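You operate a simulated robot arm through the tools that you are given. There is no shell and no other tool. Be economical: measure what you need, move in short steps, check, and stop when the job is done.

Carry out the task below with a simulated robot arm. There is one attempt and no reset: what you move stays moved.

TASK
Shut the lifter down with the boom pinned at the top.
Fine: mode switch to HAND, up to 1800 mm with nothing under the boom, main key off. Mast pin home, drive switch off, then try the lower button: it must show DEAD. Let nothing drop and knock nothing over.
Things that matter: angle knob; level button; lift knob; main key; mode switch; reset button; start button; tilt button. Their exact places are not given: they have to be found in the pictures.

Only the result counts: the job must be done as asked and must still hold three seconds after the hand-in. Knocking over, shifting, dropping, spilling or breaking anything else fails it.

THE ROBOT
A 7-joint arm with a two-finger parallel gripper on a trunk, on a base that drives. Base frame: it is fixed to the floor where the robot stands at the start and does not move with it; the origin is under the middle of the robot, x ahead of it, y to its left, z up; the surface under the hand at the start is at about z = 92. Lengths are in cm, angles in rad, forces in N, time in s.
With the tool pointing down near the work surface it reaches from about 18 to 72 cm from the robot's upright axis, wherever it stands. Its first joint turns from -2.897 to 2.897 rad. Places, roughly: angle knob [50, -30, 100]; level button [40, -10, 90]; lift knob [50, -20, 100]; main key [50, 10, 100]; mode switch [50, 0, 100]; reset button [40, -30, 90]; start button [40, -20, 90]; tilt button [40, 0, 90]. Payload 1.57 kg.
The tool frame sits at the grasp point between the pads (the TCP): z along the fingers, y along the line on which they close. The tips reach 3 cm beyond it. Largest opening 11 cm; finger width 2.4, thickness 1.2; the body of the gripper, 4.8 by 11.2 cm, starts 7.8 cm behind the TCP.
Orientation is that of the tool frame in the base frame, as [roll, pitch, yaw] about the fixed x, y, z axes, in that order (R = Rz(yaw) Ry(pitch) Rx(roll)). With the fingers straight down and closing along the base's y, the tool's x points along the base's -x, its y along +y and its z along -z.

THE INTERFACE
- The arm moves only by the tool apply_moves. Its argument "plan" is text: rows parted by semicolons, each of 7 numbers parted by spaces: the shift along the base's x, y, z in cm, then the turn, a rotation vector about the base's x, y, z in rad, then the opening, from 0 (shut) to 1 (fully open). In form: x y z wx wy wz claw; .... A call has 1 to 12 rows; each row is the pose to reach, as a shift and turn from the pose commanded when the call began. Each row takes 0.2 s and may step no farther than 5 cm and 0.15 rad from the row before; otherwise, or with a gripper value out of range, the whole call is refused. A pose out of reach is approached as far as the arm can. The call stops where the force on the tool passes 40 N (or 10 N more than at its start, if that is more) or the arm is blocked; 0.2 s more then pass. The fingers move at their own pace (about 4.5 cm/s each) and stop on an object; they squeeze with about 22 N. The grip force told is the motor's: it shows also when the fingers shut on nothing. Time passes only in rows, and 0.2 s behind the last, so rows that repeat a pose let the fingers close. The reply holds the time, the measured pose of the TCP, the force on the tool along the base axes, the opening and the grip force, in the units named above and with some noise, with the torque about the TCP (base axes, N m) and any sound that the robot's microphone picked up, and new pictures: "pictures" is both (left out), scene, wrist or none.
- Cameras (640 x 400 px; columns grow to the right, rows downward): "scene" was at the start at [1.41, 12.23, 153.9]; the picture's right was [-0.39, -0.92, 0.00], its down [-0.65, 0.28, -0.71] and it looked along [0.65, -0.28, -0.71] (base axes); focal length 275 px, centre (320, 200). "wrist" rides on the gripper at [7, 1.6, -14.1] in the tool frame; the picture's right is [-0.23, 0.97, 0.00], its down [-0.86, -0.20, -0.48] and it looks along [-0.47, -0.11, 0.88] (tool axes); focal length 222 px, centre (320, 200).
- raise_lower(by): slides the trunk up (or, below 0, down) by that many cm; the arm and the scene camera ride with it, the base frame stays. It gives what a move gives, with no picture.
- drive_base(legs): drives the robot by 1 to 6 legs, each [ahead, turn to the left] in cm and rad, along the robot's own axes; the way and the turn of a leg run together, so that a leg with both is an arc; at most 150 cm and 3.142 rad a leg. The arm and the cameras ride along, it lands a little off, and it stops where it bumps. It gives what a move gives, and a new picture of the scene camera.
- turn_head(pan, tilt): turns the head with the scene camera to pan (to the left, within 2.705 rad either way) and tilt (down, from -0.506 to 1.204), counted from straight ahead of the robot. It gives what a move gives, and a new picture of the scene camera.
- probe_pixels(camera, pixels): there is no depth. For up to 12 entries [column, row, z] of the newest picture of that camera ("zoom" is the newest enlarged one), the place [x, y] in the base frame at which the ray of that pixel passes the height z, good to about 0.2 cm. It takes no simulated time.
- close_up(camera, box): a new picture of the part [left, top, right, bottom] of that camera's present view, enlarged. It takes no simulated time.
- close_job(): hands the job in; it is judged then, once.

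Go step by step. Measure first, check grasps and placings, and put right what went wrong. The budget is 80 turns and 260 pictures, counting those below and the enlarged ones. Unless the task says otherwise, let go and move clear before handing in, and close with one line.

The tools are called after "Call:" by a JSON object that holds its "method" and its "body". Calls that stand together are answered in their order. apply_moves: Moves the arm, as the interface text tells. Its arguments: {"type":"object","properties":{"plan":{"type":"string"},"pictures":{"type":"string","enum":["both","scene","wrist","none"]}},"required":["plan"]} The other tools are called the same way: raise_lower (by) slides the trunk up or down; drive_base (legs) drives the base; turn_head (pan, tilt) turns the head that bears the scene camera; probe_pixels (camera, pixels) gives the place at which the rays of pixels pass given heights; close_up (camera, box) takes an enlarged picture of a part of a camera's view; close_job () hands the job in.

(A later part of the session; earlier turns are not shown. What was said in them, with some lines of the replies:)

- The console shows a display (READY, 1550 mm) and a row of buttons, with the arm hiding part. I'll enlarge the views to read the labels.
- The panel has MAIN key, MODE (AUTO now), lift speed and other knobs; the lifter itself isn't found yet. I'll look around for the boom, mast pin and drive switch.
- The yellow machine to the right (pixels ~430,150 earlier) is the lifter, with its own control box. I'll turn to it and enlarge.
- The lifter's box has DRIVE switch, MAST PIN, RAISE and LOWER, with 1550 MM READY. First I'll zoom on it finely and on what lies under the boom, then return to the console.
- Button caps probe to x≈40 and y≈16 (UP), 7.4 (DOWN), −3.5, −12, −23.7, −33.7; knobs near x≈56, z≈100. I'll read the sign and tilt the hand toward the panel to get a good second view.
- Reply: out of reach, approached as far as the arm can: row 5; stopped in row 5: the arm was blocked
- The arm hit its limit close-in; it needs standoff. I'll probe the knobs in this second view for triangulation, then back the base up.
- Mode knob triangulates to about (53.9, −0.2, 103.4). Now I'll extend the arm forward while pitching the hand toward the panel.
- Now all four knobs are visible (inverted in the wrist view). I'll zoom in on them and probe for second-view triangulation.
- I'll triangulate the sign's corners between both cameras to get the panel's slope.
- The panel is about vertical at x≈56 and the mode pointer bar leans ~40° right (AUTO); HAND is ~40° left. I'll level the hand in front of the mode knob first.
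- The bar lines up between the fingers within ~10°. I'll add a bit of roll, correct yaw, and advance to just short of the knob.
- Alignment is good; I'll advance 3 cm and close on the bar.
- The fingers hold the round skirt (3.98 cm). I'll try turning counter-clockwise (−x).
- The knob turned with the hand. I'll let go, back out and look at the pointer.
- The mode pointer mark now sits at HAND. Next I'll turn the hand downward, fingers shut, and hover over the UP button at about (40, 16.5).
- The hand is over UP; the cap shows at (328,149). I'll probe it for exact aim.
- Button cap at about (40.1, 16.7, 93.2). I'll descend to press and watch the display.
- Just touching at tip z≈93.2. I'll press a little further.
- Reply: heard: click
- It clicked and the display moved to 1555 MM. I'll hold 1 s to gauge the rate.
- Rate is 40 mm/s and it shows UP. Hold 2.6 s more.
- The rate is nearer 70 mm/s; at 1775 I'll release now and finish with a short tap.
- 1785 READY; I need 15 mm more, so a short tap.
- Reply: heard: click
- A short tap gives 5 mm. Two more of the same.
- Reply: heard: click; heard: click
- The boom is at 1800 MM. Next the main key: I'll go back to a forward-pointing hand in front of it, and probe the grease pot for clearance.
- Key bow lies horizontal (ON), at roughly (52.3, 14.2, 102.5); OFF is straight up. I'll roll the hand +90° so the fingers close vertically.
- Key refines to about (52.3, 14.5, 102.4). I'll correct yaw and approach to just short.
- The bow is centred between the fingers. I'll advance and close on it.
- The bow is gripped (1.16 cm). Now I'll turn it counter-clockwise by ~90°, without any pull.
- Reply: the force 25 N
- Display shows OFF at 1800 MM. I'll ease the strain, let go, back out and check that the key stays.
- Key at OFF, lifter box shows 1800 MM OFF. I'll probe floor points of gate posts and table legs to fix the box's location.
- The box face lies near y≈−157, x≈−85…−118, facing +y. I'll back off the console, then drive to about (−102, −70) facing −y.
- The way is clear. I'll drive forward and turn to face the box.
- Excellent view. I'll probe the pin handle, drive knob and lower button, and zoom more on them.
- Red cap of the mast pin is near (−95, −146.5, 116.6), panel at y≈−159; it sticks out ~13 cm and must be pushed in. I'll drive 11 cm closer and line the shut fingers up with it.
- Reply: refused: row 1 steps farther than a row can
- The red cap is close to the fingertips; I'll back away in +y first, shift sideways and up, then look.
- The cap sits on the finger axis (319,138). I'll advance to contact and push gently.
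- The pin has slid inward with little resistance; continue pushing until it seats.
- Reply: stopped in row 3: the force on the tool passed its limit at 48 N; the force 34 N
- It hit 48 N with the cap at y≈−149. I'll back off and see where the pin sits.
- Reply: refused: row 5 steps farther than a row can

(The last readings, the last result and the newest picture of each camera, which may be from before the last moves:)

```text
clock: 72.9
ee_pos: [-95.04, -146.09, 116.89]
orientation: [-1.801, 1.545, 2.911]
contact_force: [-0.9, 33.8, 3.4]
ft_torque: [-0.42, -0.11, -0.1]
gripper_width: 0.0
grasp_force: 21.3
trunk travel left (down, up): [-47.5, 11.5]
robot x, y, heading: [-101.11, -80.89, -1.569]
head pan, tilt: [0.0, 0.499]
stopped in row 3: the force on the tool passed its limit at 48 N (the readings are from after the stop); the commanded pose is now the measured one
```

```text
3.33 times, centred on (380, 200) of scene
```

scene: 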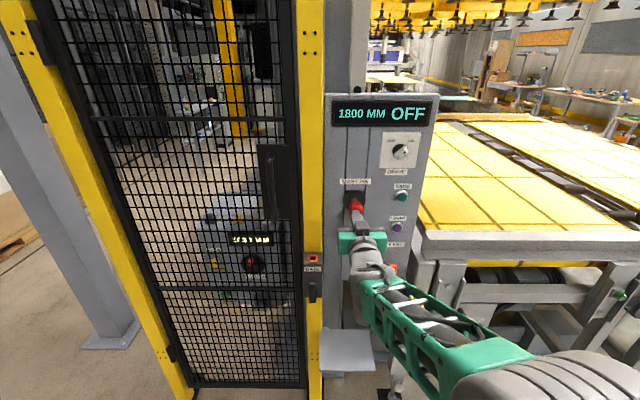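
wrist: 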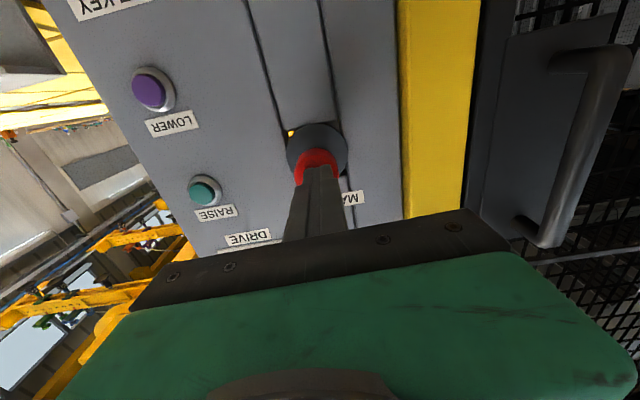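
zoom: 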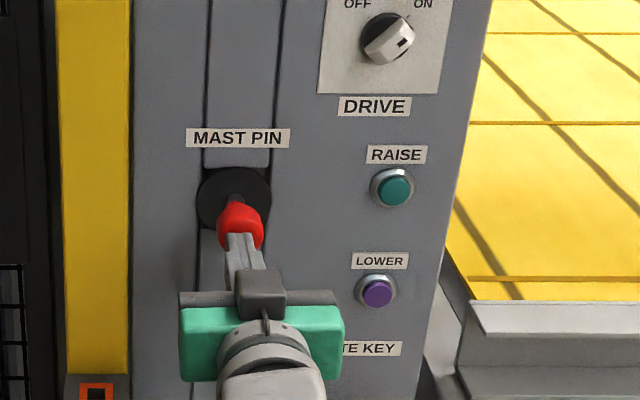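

Call:
{"method": "apply_moves", "body": {"plan": "0 2 0 0 0 0 0;0 6 0 0 0 0 0;0 11 0 0 0 0 0;0 15 0 0 0 0 0;3 18 0 0 0 0 0"}}

Call:
{"method": "close_up", "body": {"camera": "wrist", "box": [200, 80, 440, 230]}}

Call:
{"method": "close_up", "body": {"camera": "scene", "box": [320, 140, 440, 260]}}

```text
clock: 74.1
ee_pos: [-91.95, -128.64, 116.43]
orientation: [-1.978, 1.545, 2.735]
contact_force: [-0.1, -0.1, 0.1]
ft_torque: [0.05, -0.02, 0.01]
gripper_width: 0.0
grasp_force: 21.3
trunk travel left (down, up): [-47.5, 11.5]
robot x, y, heading: [-100.9, -81.05, -1.567]
head pan, tilt: [0.0, 0.499]
```

scene: 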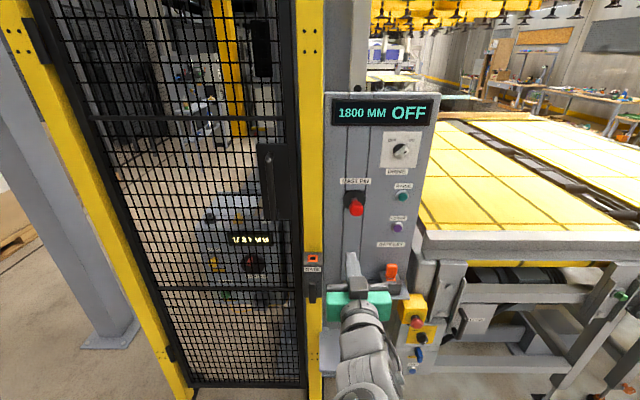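
wrist: 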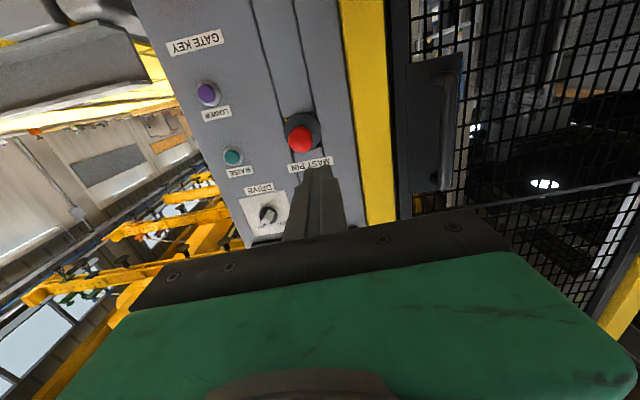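

```text
2.67 times, centred on (320, 155) of wrist
```

zoom: 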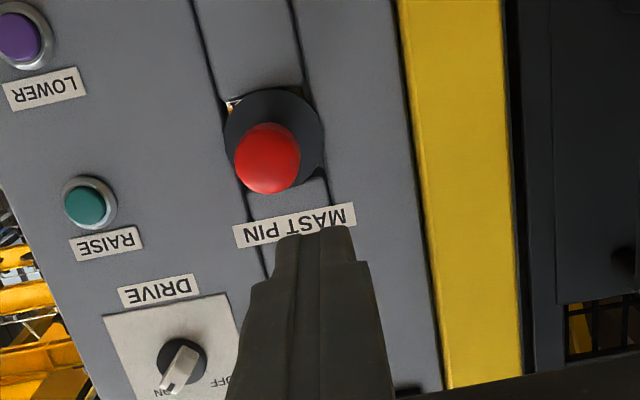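

```text
3.33 times, centred on (380, 200) of scene
```

zoom: 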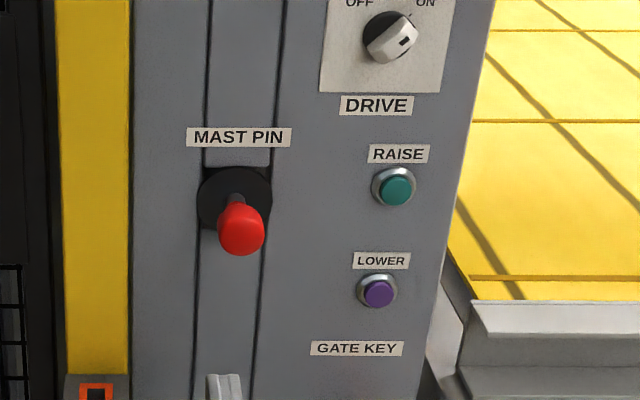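

The pin went in: yellow band hidden and cap stayed. Next the DRIVE switch (ON, leaning right). I'll raise the trunk 10 cm and face the knob.

Call:
{"method": "raise_lower", "body": {"by": 10}}

Call:
{"method": "apply_moves", "body": {"plan": "-4 0 1 0 -0.1 0 0.2;-8 0 3 0 -0.24 0 0.4;-12 0 4.5 0 -0.38 0 0.4;-15.5 0 4.5 0 -0.52 0 0.4;-15.5 0 4.5 0 -0.66 0 0.4;-15.5 0 4.5 0 -0.79 0 0.4;-15.5 0 4.5 0 -0.79 0 0.4"}}

Call:
{"method": "close_up", "body": {"camera": "wrist", "box": [160, 40, 480, 240]}}

Call:
{"method": "close_up", "body": {"camera": "scene", "box": [280, 80, 480, 280]}}

```text
clock: 75.4
ee_pos: [-91.96, -128.59, 126.45]
orientation: [-1.989, 1.545, 2.722]
contact_force: [-0.4, -0.3, -0.3]
ft_torque: [0.0, 0.02, -0.02]
gripper_width: 0.01
grasp_force: 21.0
trunk travel left (down, up): [-57.5, 1.5]
robot x, y, heading: [-101.15, -80.73, -1.566]
head pan, tilt: [0.0, 0.499]
```

```text
clock: 76.0
ee_pos: [-83.37, -125.58, 126.24]
orientation: [1.954, 1.354, 0.773]
contact_force: [0.6, -0.9, 0.4]
ft_torque: [-0.01, 0.04, 0.03]
gripper_width: 4.4
grasp_force: 0.1
trunk travel left (down, up): [-57.5, 1.5]
robot x, y, heading: [-100.72, -81.02, -1.572]
head pan, tilt: [0.0, 0.499]
stopped in row 3: the arm was blocked; the commanded pose is now the measured one
```

scene: 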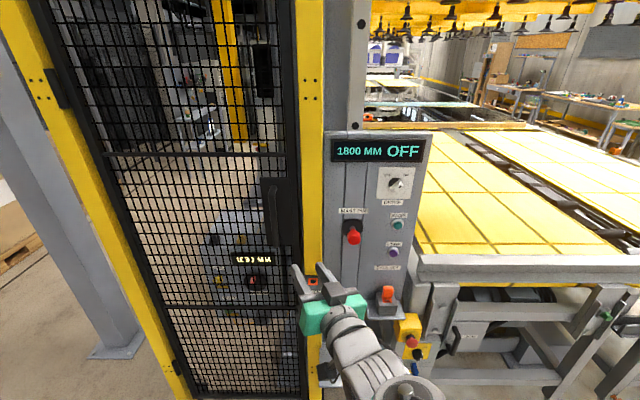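
wrist: 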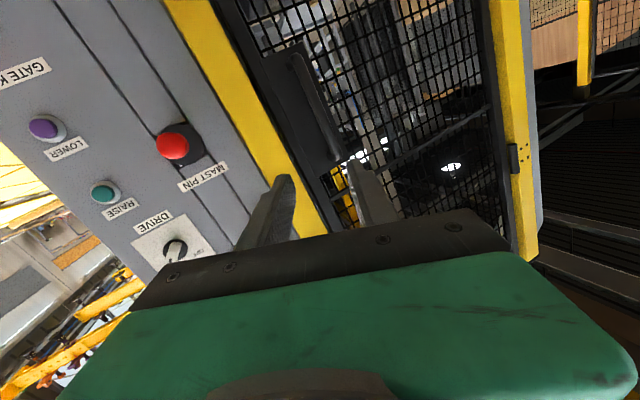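

```text
2.00 times, centred on (320, 140) of wrist
```

zoom: 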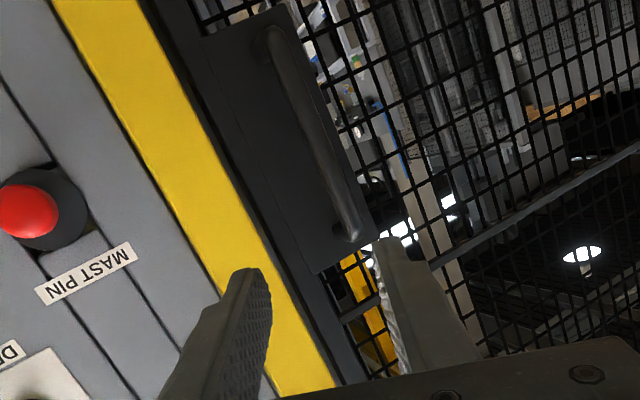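

```text
2.00 times, centred on (380, 180) of scene
```

zoom: 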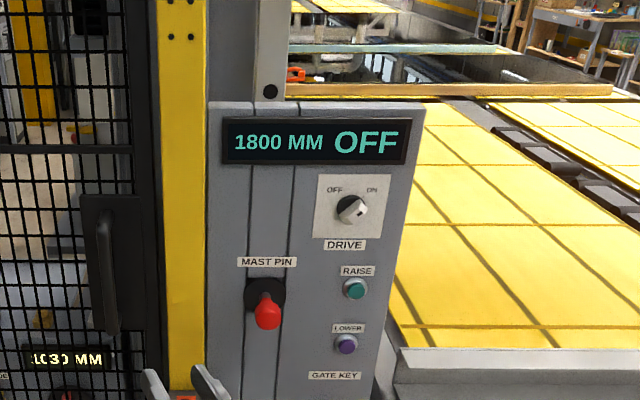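

The arm hit a joint limit being too folded. I'll back the base 13 cm, then unfold the arm forward and realign.

Call:
{"method": "drive_base", "body": {"legs": [[-13, 0]]}}

Call:
{"method": "apply_moves", "body": {"plan": "-3 -3 1 0 0 -0.1 0.4;-6 -6 2 0 0 -0.2 0.4;-9 -9 3 0 0 -0.3 0.4;-12 -12 4 0 0 -0.4 0.4;-16 -14 4.5 0 0 -0.4 0.4;-20 -16 4.5 0 0 -0.4 0.4;-24 -18 4.5 0 0 -0.4 0.4;-24 -21 4.5 0 0 -0.4 0.4"}}

```text
clock: 77.3
ee_pos: [-83.51, -112.37, 126.72]
orientation: [1.915, 1.357, 0.733]
contact_force: [0.1, 0.2, -0.8]
ft_torque: [-0.01, -0.02, 0.02]
gripper_width: 4.42
grasp_force: 0.1
trunk travel left (down, up): [-57.5, 1.5]
robot x, y, heading: [-100.93, -67.48, -1.571]
head pan, tilt: [0.0, 0.499]
```

scene: 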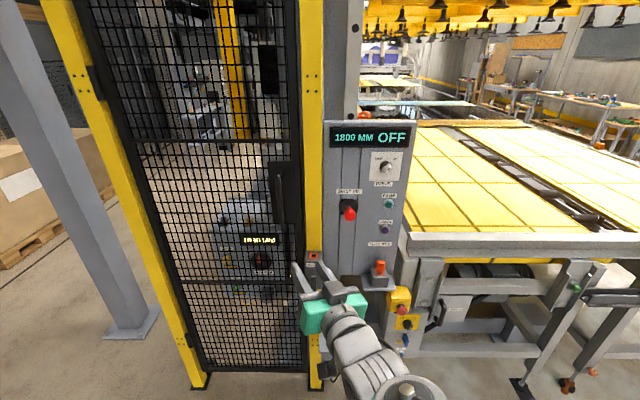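

```text
clock: 79.1
ee_pos: [-107.55, -133.56, 130.95]
orientation: [1.919, 1.357, 0.339]
contact_force: [-0.9, -0.5, -0.7]
ft_torque: [0.04, -0.01, 0.03]
gripper_width: 4.41
grasp_force: 0.0
trunk travel left (down, up): [-57.5, 1.5]
robot x, y, heading: [-101.11, -67.36, -1.567]
head pan, tilt: [0.0, 0.499]
```

scene: 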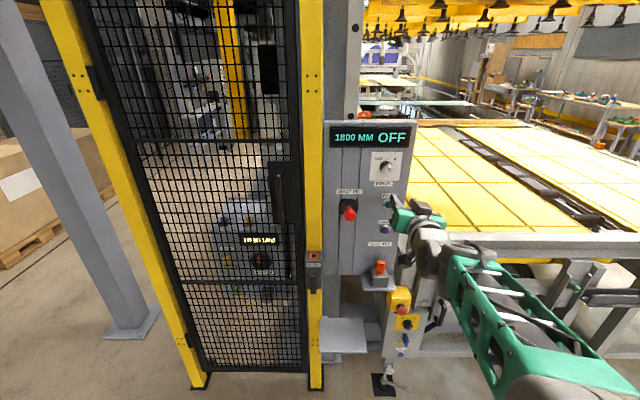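
wrist: 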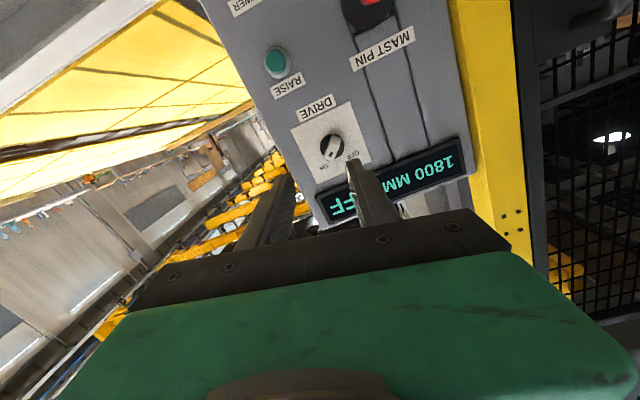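

Good posture now: hand points −y, roll +0.2. The knob (333,148) works out at about (−107.2, −158, 133). I'll add the roll to 45°, lift 2 cm, then drive 11 cm closer.

Call:
{"method": "apply_moves", "body": {"plan": "0.3 0 0.5 0 -0.14 0 0.4;0.3 0 1 0 -0.28 0 0.4;0.3 0 1.5 0 -0.42 0 0.4;0.3 0 2 0 -0.56 0 0.4;0.3 0 2 0 -0.59 0 0.4", "pictures": "none"}}

Call:
{"method": "drive_base", "body": {"legs": [[11, 0]]}}

Call:
{"method": "close_up", "body": {"camera": "wrist", "box": [160, 40, 480, 240]}}

Call:
{"method": "probe_pixels", "body": {"camera": "scene", "pixels": [[390, 182, 130], [390, 182, 134]]}}

```text
clock: 80.3
ee_pos: [-107.25, -133.46, 133.2]
orientation: [1.659, 0.773, 0.098]
contact_force: [0.1, 0.1, 0.3]
ft_torque: [-0.01, 0.01, 0.02]
gripper_width: 4.4
grasp_force: 0.0
trunk travel left (down, up): [-57.5, 1.5]
robot x, y, heading: [-100.96, -67.59, -1.566]
head pan, tilt: [0.0, 0.499]
```

```text
clock: 81.5
ee_pos: [-107.11, -144.71, 133.09]
orientation: [1.659, 0.774, 0.099]
contact_force: [-0.2, 0.9, 0.3]
ft_torque: [0.0, -0.02, -0.01]
gripper_width: 4.4
grasp_force: 0.1
trunk travel left (down, up): [-57.5, 1.5]
robot x, y, heading: [-101.07, -78.61, -1.567]
head pan, tilt: [0.0, 0.499]
```

scene: 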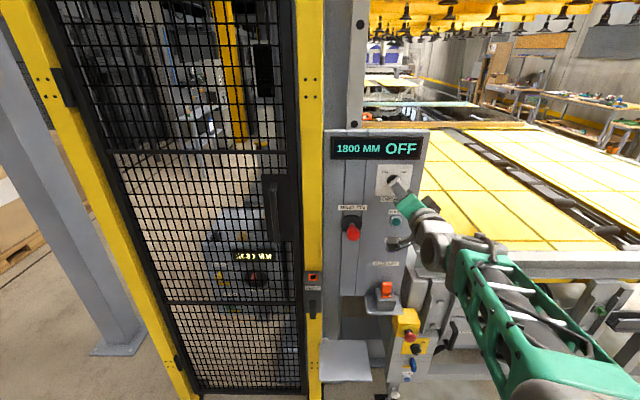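

```text
2.00 times, centred on (320, 140) of wrist
```

zoom: 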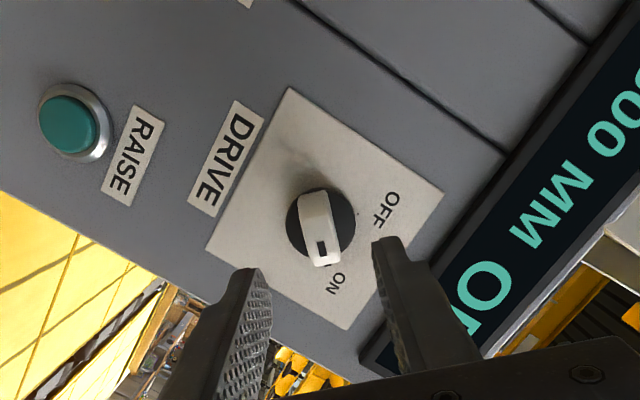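

```text
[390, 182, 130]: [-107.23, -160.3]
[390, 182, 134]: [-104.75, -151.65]
```

Knob size suggests its face is near y≈−154, at x≈−106.7, z≈132.4. I'll approach 4 cm more and check.

Call:
{"method": "apply_moves", "body": {"plan": "0.2 -2 -0.3 0 0 -0.037 0.42;0.4 -4 -0.6 0 0 -0.037 0.45;0.4 -4 -0.6 0 0 -0.037 0.45"}}

Call:
{"method": "close_up", "body": {"camera": "wrist", "box": [200, 90, 440, 240]}}

Call:
{"method": "close_up", "body": {"camera": "scene", "box": [320, 120, 480, 240]}}

```text
clock: 82.3
ee_pos: [-106.68, -148.53, 132.55]
orientation: [1.661, 0.775, 0.061]
contact_force: [0.0, -0.4, -0.5]
ft_torque: [0.01, 0.04, -0.02]
gripper_width: 4.96
grasp_force: 0.1
trunk travel left (down, up): [-57.5, 1.5]
robot x, y, heading: [-100.88, -78.81, -1.569]
head pan, tilt: [0.0, 0.499]
```

scene: 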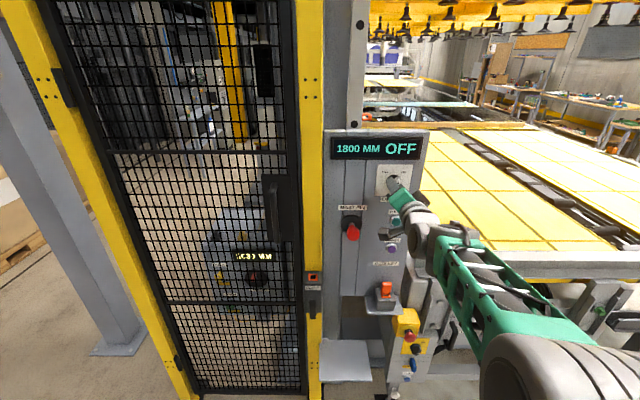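
wrist: 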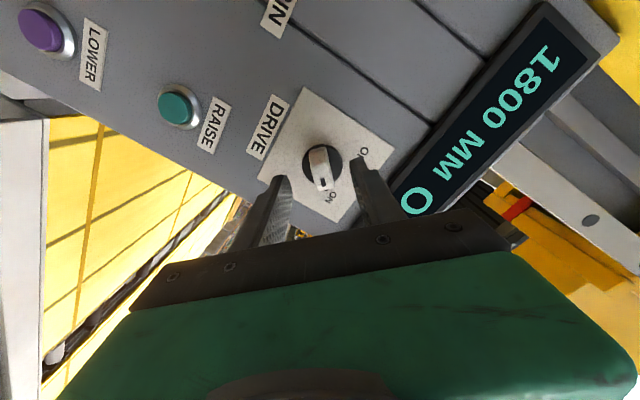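

```text
2.67 times, centred on (320, 165) of wrist
```

zoom: 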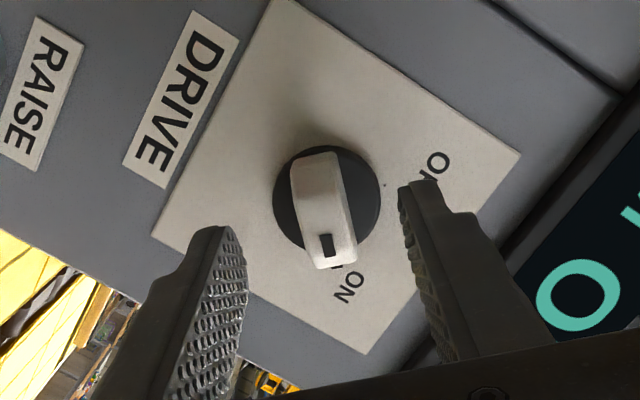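

```text
3.33 times, centred on (400, 180) of scene
```

zoom: 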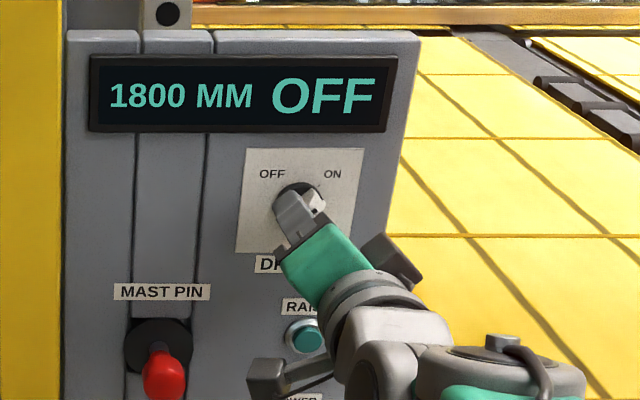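

This matches the mode-knob picture just before its grip. Advance 3 cm, close, then turn counter-clockwise (+y) 1.4 rad.

Call:
{"method": "apply_moves", "body": {"plan": "0 -1.5 0 0 0 0 0.42;0 -3 0 0 0 0 0.42;0 -3 0 0 0 0 0.1;0 -3 0 0 0 0 0;0 -3 0 0 0 0 0;0 -3 0 0 0 0 0", "pictures": "wrist"}}

Call:
{"method": "apply_moves", "body": {"plan": "0 0 0 0 0.14 0 0;0 0 0 0 0.28 0 0;0 0 0 0 0.42 0 0;0 0 0 0 0.56 0 0;0 0 0 0 0.7 0 0;0 0 0 0 0.84 0 0;0 0 0 0 0.98 0 0;0 0 0 0 1.12 0 0;0 0 0 0 1.26 0 0;0 0 0 0 1.4 0 0"}}

Call:
{"method": "close_up", "body": {"camera": "wrist", "box": [200, 90, 440, 240]}}

```text
clock: 83.7
ee_pos: [-106.8, -151.59, 132.56]
orientation: [1.66, 0.774, 0.061]
contact_force: [-0.6, 0.3, -1.2]
ft_torque: [-0.55, 0.3, 0.17]
gripper_width: 1.65
grasp_force: 31.5
trunk travel left (down, up): [-57.5, 1.5]
robot x, y, heading: [-101.02, -78.27, -1.57]
head pan, tilt: [0.0, 0.499]
```

wrist: 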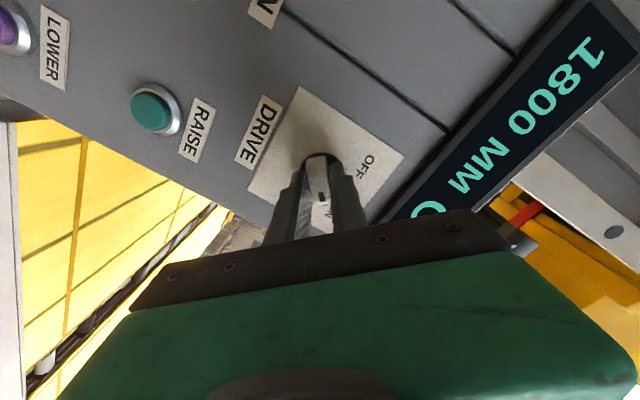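

```text
clock: 85.9
ee_pos: [-106.85, -151.58, 132.48]
orientation: [-1.59, 0.961, 3.061]
contact_force: [-3.4, -1.8, -3.4]
ft_torque: [1.03, 0.02, 0.02]
gripper_width: 1.62
grasp_force: 32.2
trunk travel left (down, up): [-57.5, 1.5]
robot x, y, heading: [-101.02, -78.81, -1.567]
head pan, tilt: [0.0, 0.499]
```

scene: 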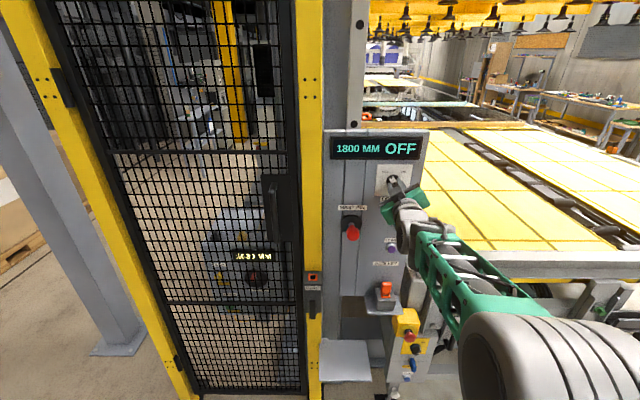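
wrist: 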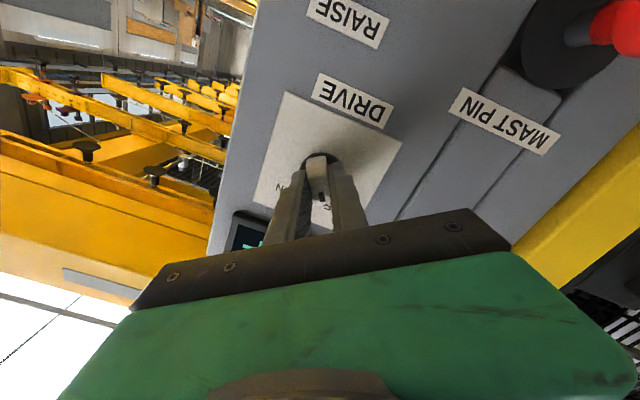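

```text
2.67 times, centred on (320, 165) of wrist
```

zoom: 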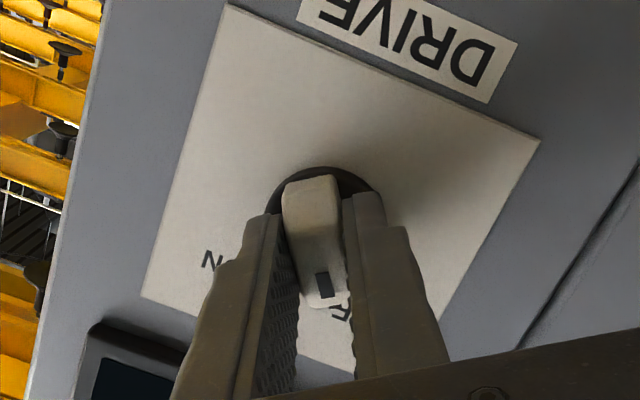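

The switch turned with the hand; release, back out, un-roll and check.

Call:
{"method": "apply_moves", "body": {"plan": "0 0 0 0 0 0 0.4;0 0 0 0 0 0 0.4;0 3 0 0 0 0 0.4;0 7 0 0 0 0 0.3;0 10 0 0 -0.14 0 0.1;0 10 0 0 -0.28 0 0;0 10 -2 0 -0.42 0 0;0 10 -4 0 -0.56 0 0"}}

Call:
{"method": "close_up", "body": {"camera": "scene", "box": [310, 120, 450, 280]}}

```text
clock: 87.7
ee_pos: [-106.72, -141.48, 128.37]
orientation: [-2.311, 1.51, 2.353]
contact_force: [0.0, 0.5, 0.6]
ft_torque: [0.04, 0.0, 0.01]
gripper_width: 0.02
grasp_force: 21.7
trunk travel left (down, up): [-57.5, 1.5]
robot x, y, heading: [-100.79, -78.72, -1.566]
head pan, tilt: [0.0, 0.499]
```

scene: 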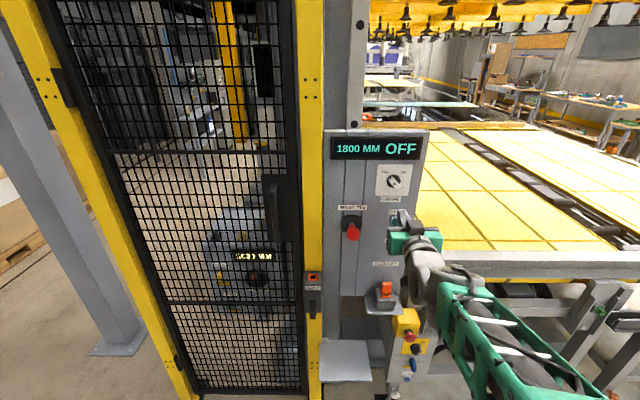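
wrist: 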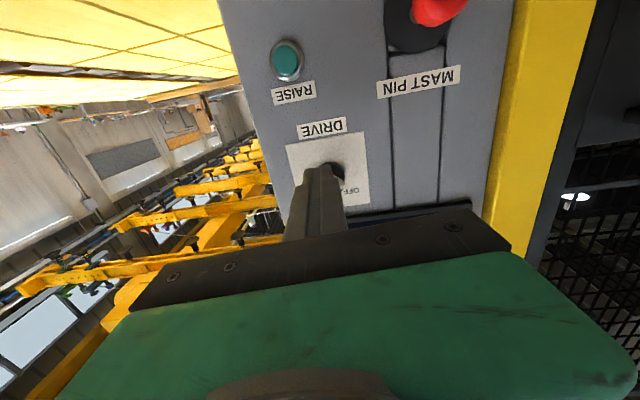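

```text
2.50 times, centred on (380, 200) of scene
```

zoom: 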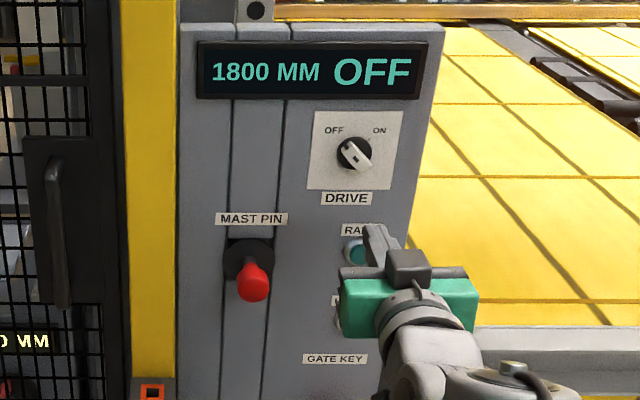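

DRIVE now points to OFF. Next is LOWER, est. (−109.3, −155, 107.6). I'll back off a little and lower the trunk, then look.

Call:
{"method": "apply_moves", "body": {"plan": "-1 3 0 0 0 0.0485 0;-2.4 5 0 0 0 0.0485 0", "pictures": "none"}}

Call:
{"method": "raise_lower", "body": {"by": -20}}

Call:
{"method": "apply_moves", "body": {"plan": "0 0 0 0 0 0 0"}}

Call:
{"method": "close_up", "body": {"camera": "wrist", "box": [200, 60, 440, 210]}}

```text
clock: 88.3
ee_pos: [-109.14, -136.41, 128.59]
orientation: [-2.297, 1.508, 2.418]
contact_force: [-0.4, -0.4, -0.3]
ft_torque: [-0.01, -0.04, -0.01]
gripper_width: 0.02
grasp_force: 21.4
trunk travel left (down, up): [-57.5, 1.5]
robot x, y, heading: [-101.11, -78.72, -1.572]
head pan, tilt: [0.0, 0.499]
```

```text
clock: 90.5
ee_pos: [-109.13, -136.38, 108.52]
orientation: [-2.289, 1.508, 2.426]
contact_force: [-0.5, 0.1, 0.3]
ft_torque: [0.02, -0.01, 0.0]
gripper_width: 0.03
grasp_force: 21.6
trunk travel left (down, up): [-37.5, 21.5]
robot x, y, heading: [-100.96, -78.51, -1.567]
head pan, tilt: [0.0, 0.499]
```

```text
clock: 90.9
ee_pos: [-109.13, -136.52, 108.49]
orientation: [-2.292, 1.507, 2.422]
contact_force: [0.5, 0.2, 0.4]
ft_torque: [0.0, 0.0, 0.0]
gripper_width: 0.02
grasp_force: 21.4
trunk travel left (down, up): [-37.5, 21.5]
robot x, y, heading: [-100.94, -78.85, -1.569]
head pan, tilt: [0.0, 0.499]
```

scene: 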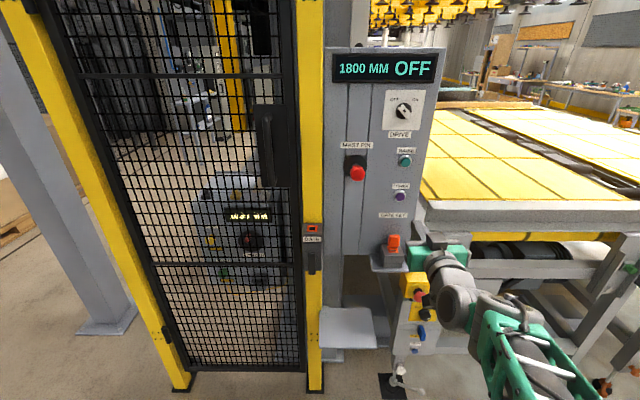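
wrist: 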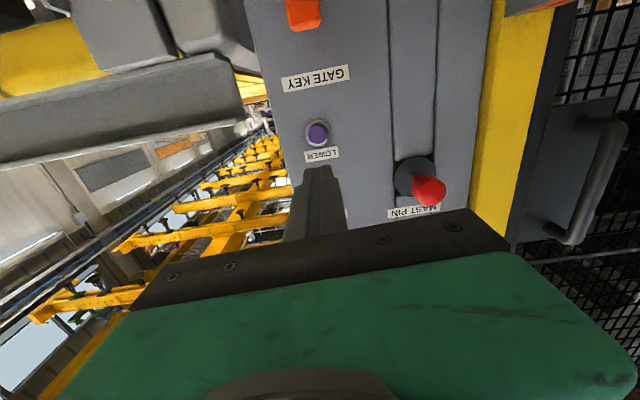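

```text
2.67 times, centred on (320, 135) of wrist
```

zoom: 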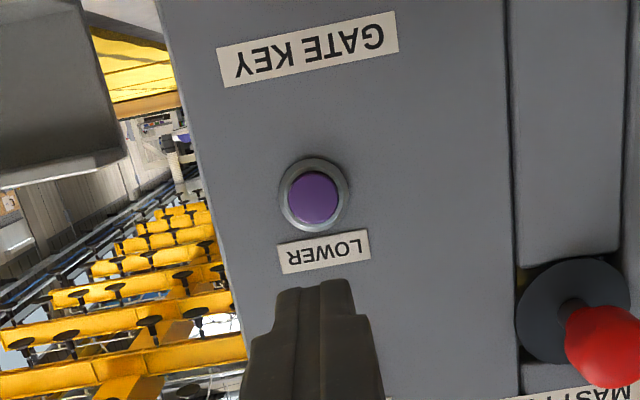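

LOWER sits at about (−109.4, 107.2). Aligning and advancing to near contact, then pressing gently.

Call:
{"method": "apply_moves", "body": {"plan": "-0.3 -4 -1.2 0 0 0 0;-0.3 -8 -1.2 0 0 0 0;-0.3 -11 -1.2 0 0 0 0;-0.3 -13 -1.2 0 0 0 0;-0.3 -13 -1.2 0 0 0 0"}}

Call:
{"method": "close_up", "body": {"camera": "wrist", "box": [200, 90, 440, 240]}}

```text
clock: 92.1
ee_pos: [-109.33, -149.59, 107.27]
orientation: [-2.292, 1.509, 2.422]
contact_force: [0.2, -0.6, 0.5]
ft_torque: [-0.04, -0.03, -0.02]
gripper_width: 0.01
grasp_force: 21.3
trunk travel left (down, up): [-37.5, 21.5]
robot x, y, heading: [-100.92, -78.67, -1.569]
head pan, tilt: [0.0, 0.499]
```

scene: 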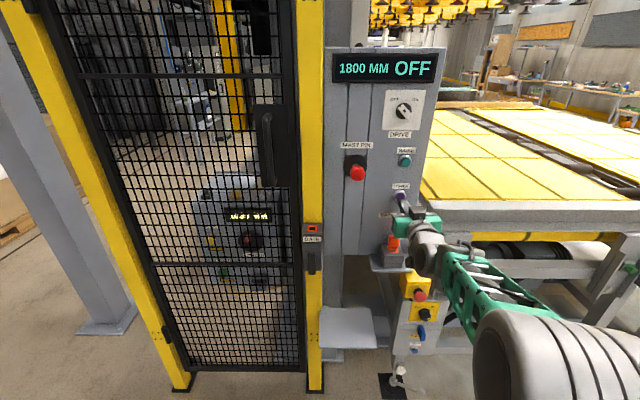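
wrist: 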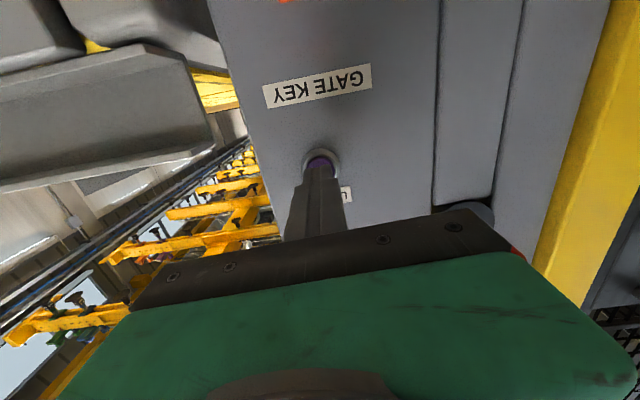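

```text
2.67 times, centred on (320, 165) of wrist
```

zoom: 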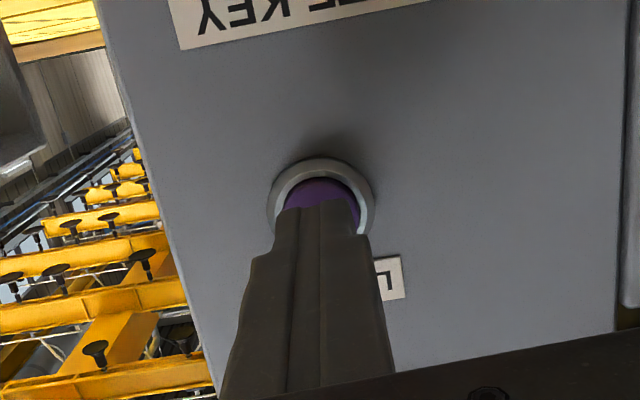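

Centred on the purple cap. Pressing in small steps.

Call:
{"method": "apply_moves", "body": {"plan": "0 -0.5 0 0 0 0 0;0 -1 0 0 0 0 0;0 -1.5 0 0 0 0 0;0 -1.9 0 0 0 0 0;0 -1.9 0 0 0 0 0", "pictures": "scene"}}

Call:
{"method": "close_up", "body": {"camera": "scene", "box": [320, 40, 460, 220]}}

```text
clock: 93.3
ee_pos: [-109.43, -151.52, 107.27]
orientation: [-2.291, 1.509, 2.424]
contact_force: [-0.6, 0.4, 0.2]
ft_torque: [-0.01, -0.02, -0.02]
gripper_width: 0.01
grasp_force: 21.2
trunk travel left (down, up): [-37.5, 21.5]
robot x, y, heading: [-101.08, -78.74, -1.565]
head pan, tilt: [0.0, 0.499]
```

scene: 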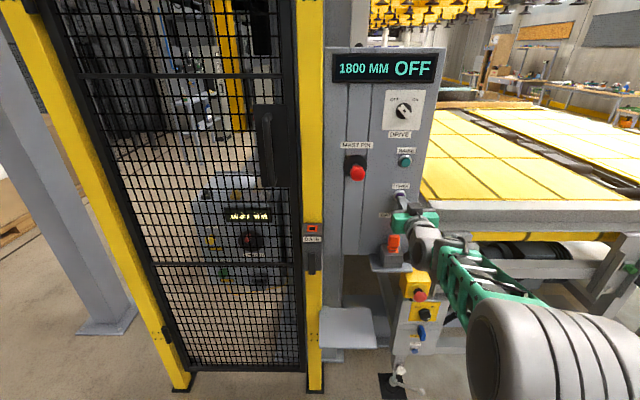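

```text
2.22 times, centred on (390, 130) of scene
```

zoom: 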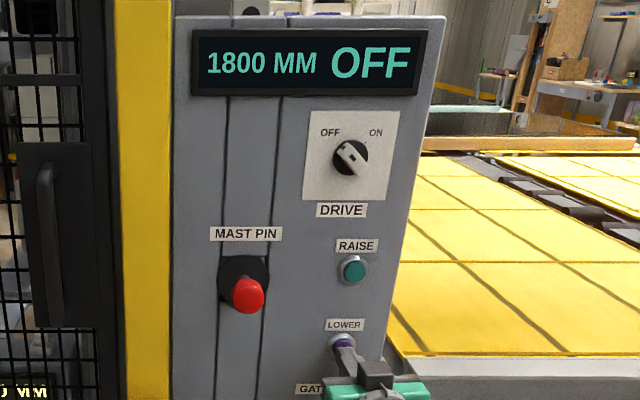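

No contact yet at tip y≈−154.5; press further.

Call:
{"method": "apply_moves", "body": {"plan": "0 -0.4 0 0 0 0 0;0 -0.8 0 0 0 0 0;0 -1.2 0 0 0 0 0;0 -1.5 0 0 0 0 0;0 -1.8 0 0 0 0 0", "pictures": "scene"}}

Call:
{"method": "close_up", "body": {"camera": "scene", "box": [320, 40, 460, 220]}}

```text
clock: 94.3
ee_pos: [-109.44, -152.37, 107.33]
orientation: [-2.312, 1.509, 2.401]
contact_force: [2.2, 35.4, 2.7]
ft_torque: [-0.44, 0.19, 0.1]
gripper_width: 0.0
grasp_force: 21.3
trunk travel left (down, up): [-37.5, 21.5]
robot x, y, heading: [-101.08, -78.59, -1.566]
head pan, tilt: [0.0, 0.499]
heard: click
stopped in row 5: the force on the tool passed its limit at 42 N (the readings are from after the stop); the commanded pose is now the measured one
```

scene: 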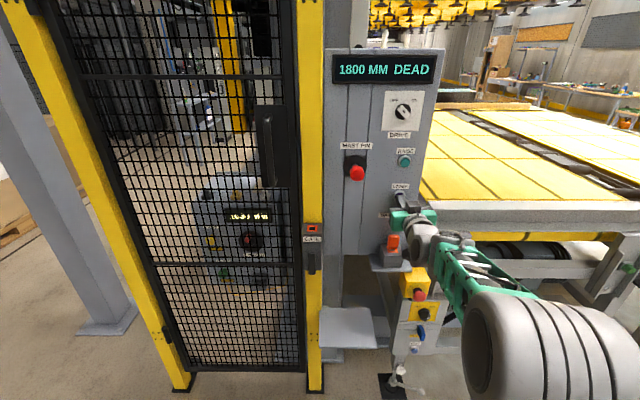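

```text
2.22 times, centred on (390, 130) of scene
```

zoom: 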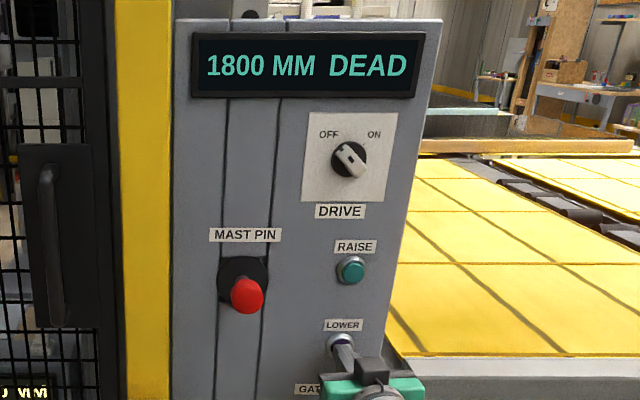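

The display shows DEAD. I'll release and move clear, then verify.

Call:
{"method": "apply_moves", "body": {"plan": "0 2 0 0 0 0 0;0 6 0 0 0 0 0;0 11 0 0 0 0 0;0 15 0 0 0 0 0;0 19 0 0 0 0 0"}}

Call:
{"method": "close_up", "body": {"camera": "scene", "box": [320, 40, 460, 220]}}

```text
clock: 95.5
ee_pos: [-109.49, -133.66, 107.05]
orientation: [-2.35, 1.504, 2.363]
contact_force: [-0.3, -0.4, -0.3]
ft_torque: [-0.02, -0.01, -0.04]
gripper_width: 0.0
grasp_force: 21.8
trunk travel left (down, up): [-37.5, 21.5]
robot x, y, heading: [-101.13, -78.49, -1.568]
head pan, tilt: [0.0, 0.499]
```

scene: 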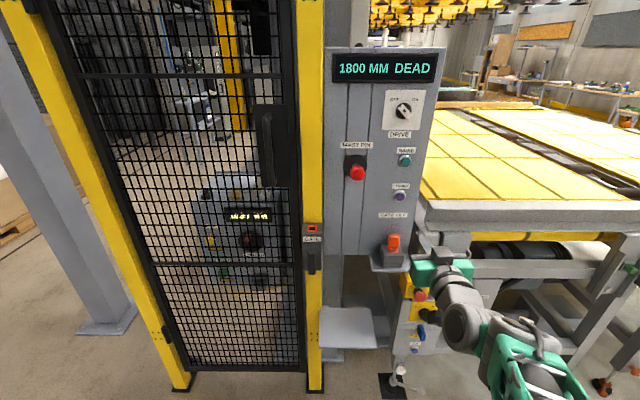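
wrist: 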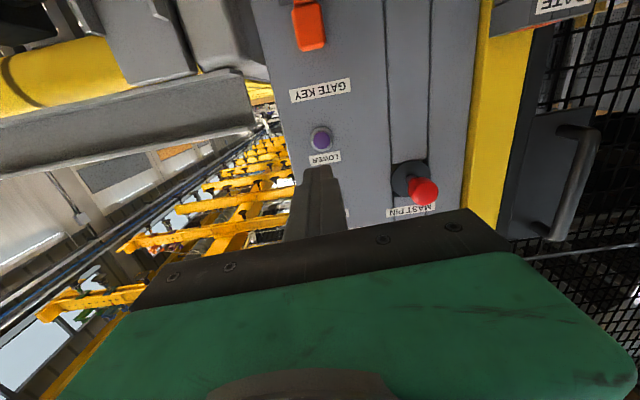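

```text
2.22 times, centred on (390, 130) of scene
```

zoom: 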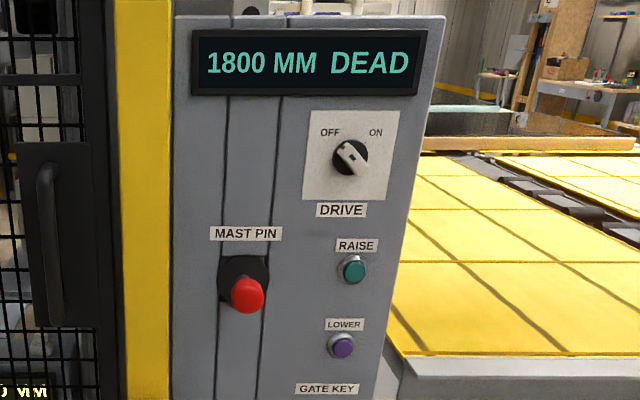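

DEAD holds. I'll take one close look at the pin to be sure it's seated.

Call:
{"method": "close_up", "body": {"camera": "wrist", "box": [370, 130, 466, 230]}}

Call:
{"method": "close_up", "body": {"camera": "scene", "box": [335, 140, 385, 190]}}

```text
4.00 times, centred on (418, 180) of wrist
```

zoom: 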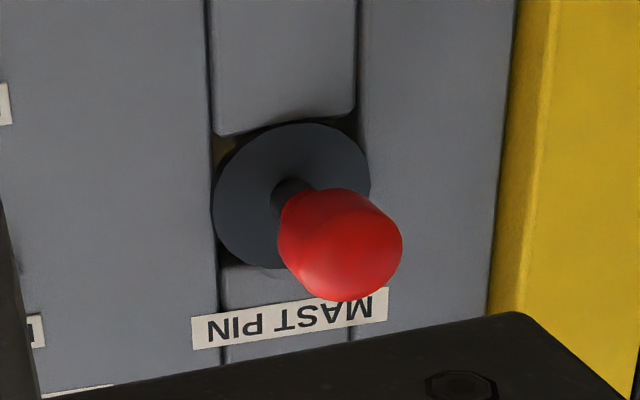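

```text
8.00 times, centred on (360, 165) of scene
```

zoom: 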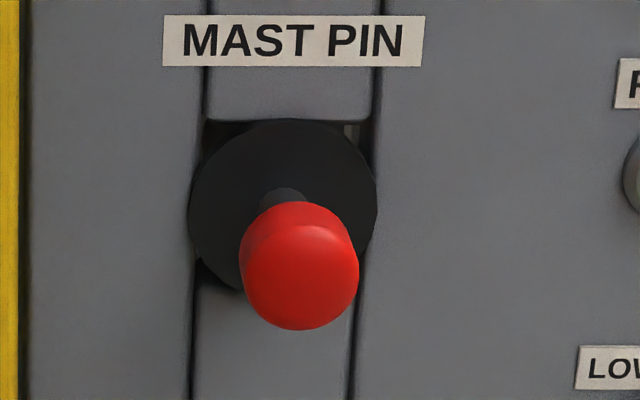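

The pin is in against its stop with the yellow band hidden. DRIVE points to OFF, the box shows 1800 MM DEAD, and the hand is clear, so I'm handing in.

Call:
{"method": "close_job", "body": {}}

```text
The job is handed in.
```

The lifter is shut down with the boom pinned at 1800 mm: mode switch on HAND, main key off, mast pin home, drive switch off, and the lower button showed DEAD; nothing was dropped or knocked over.
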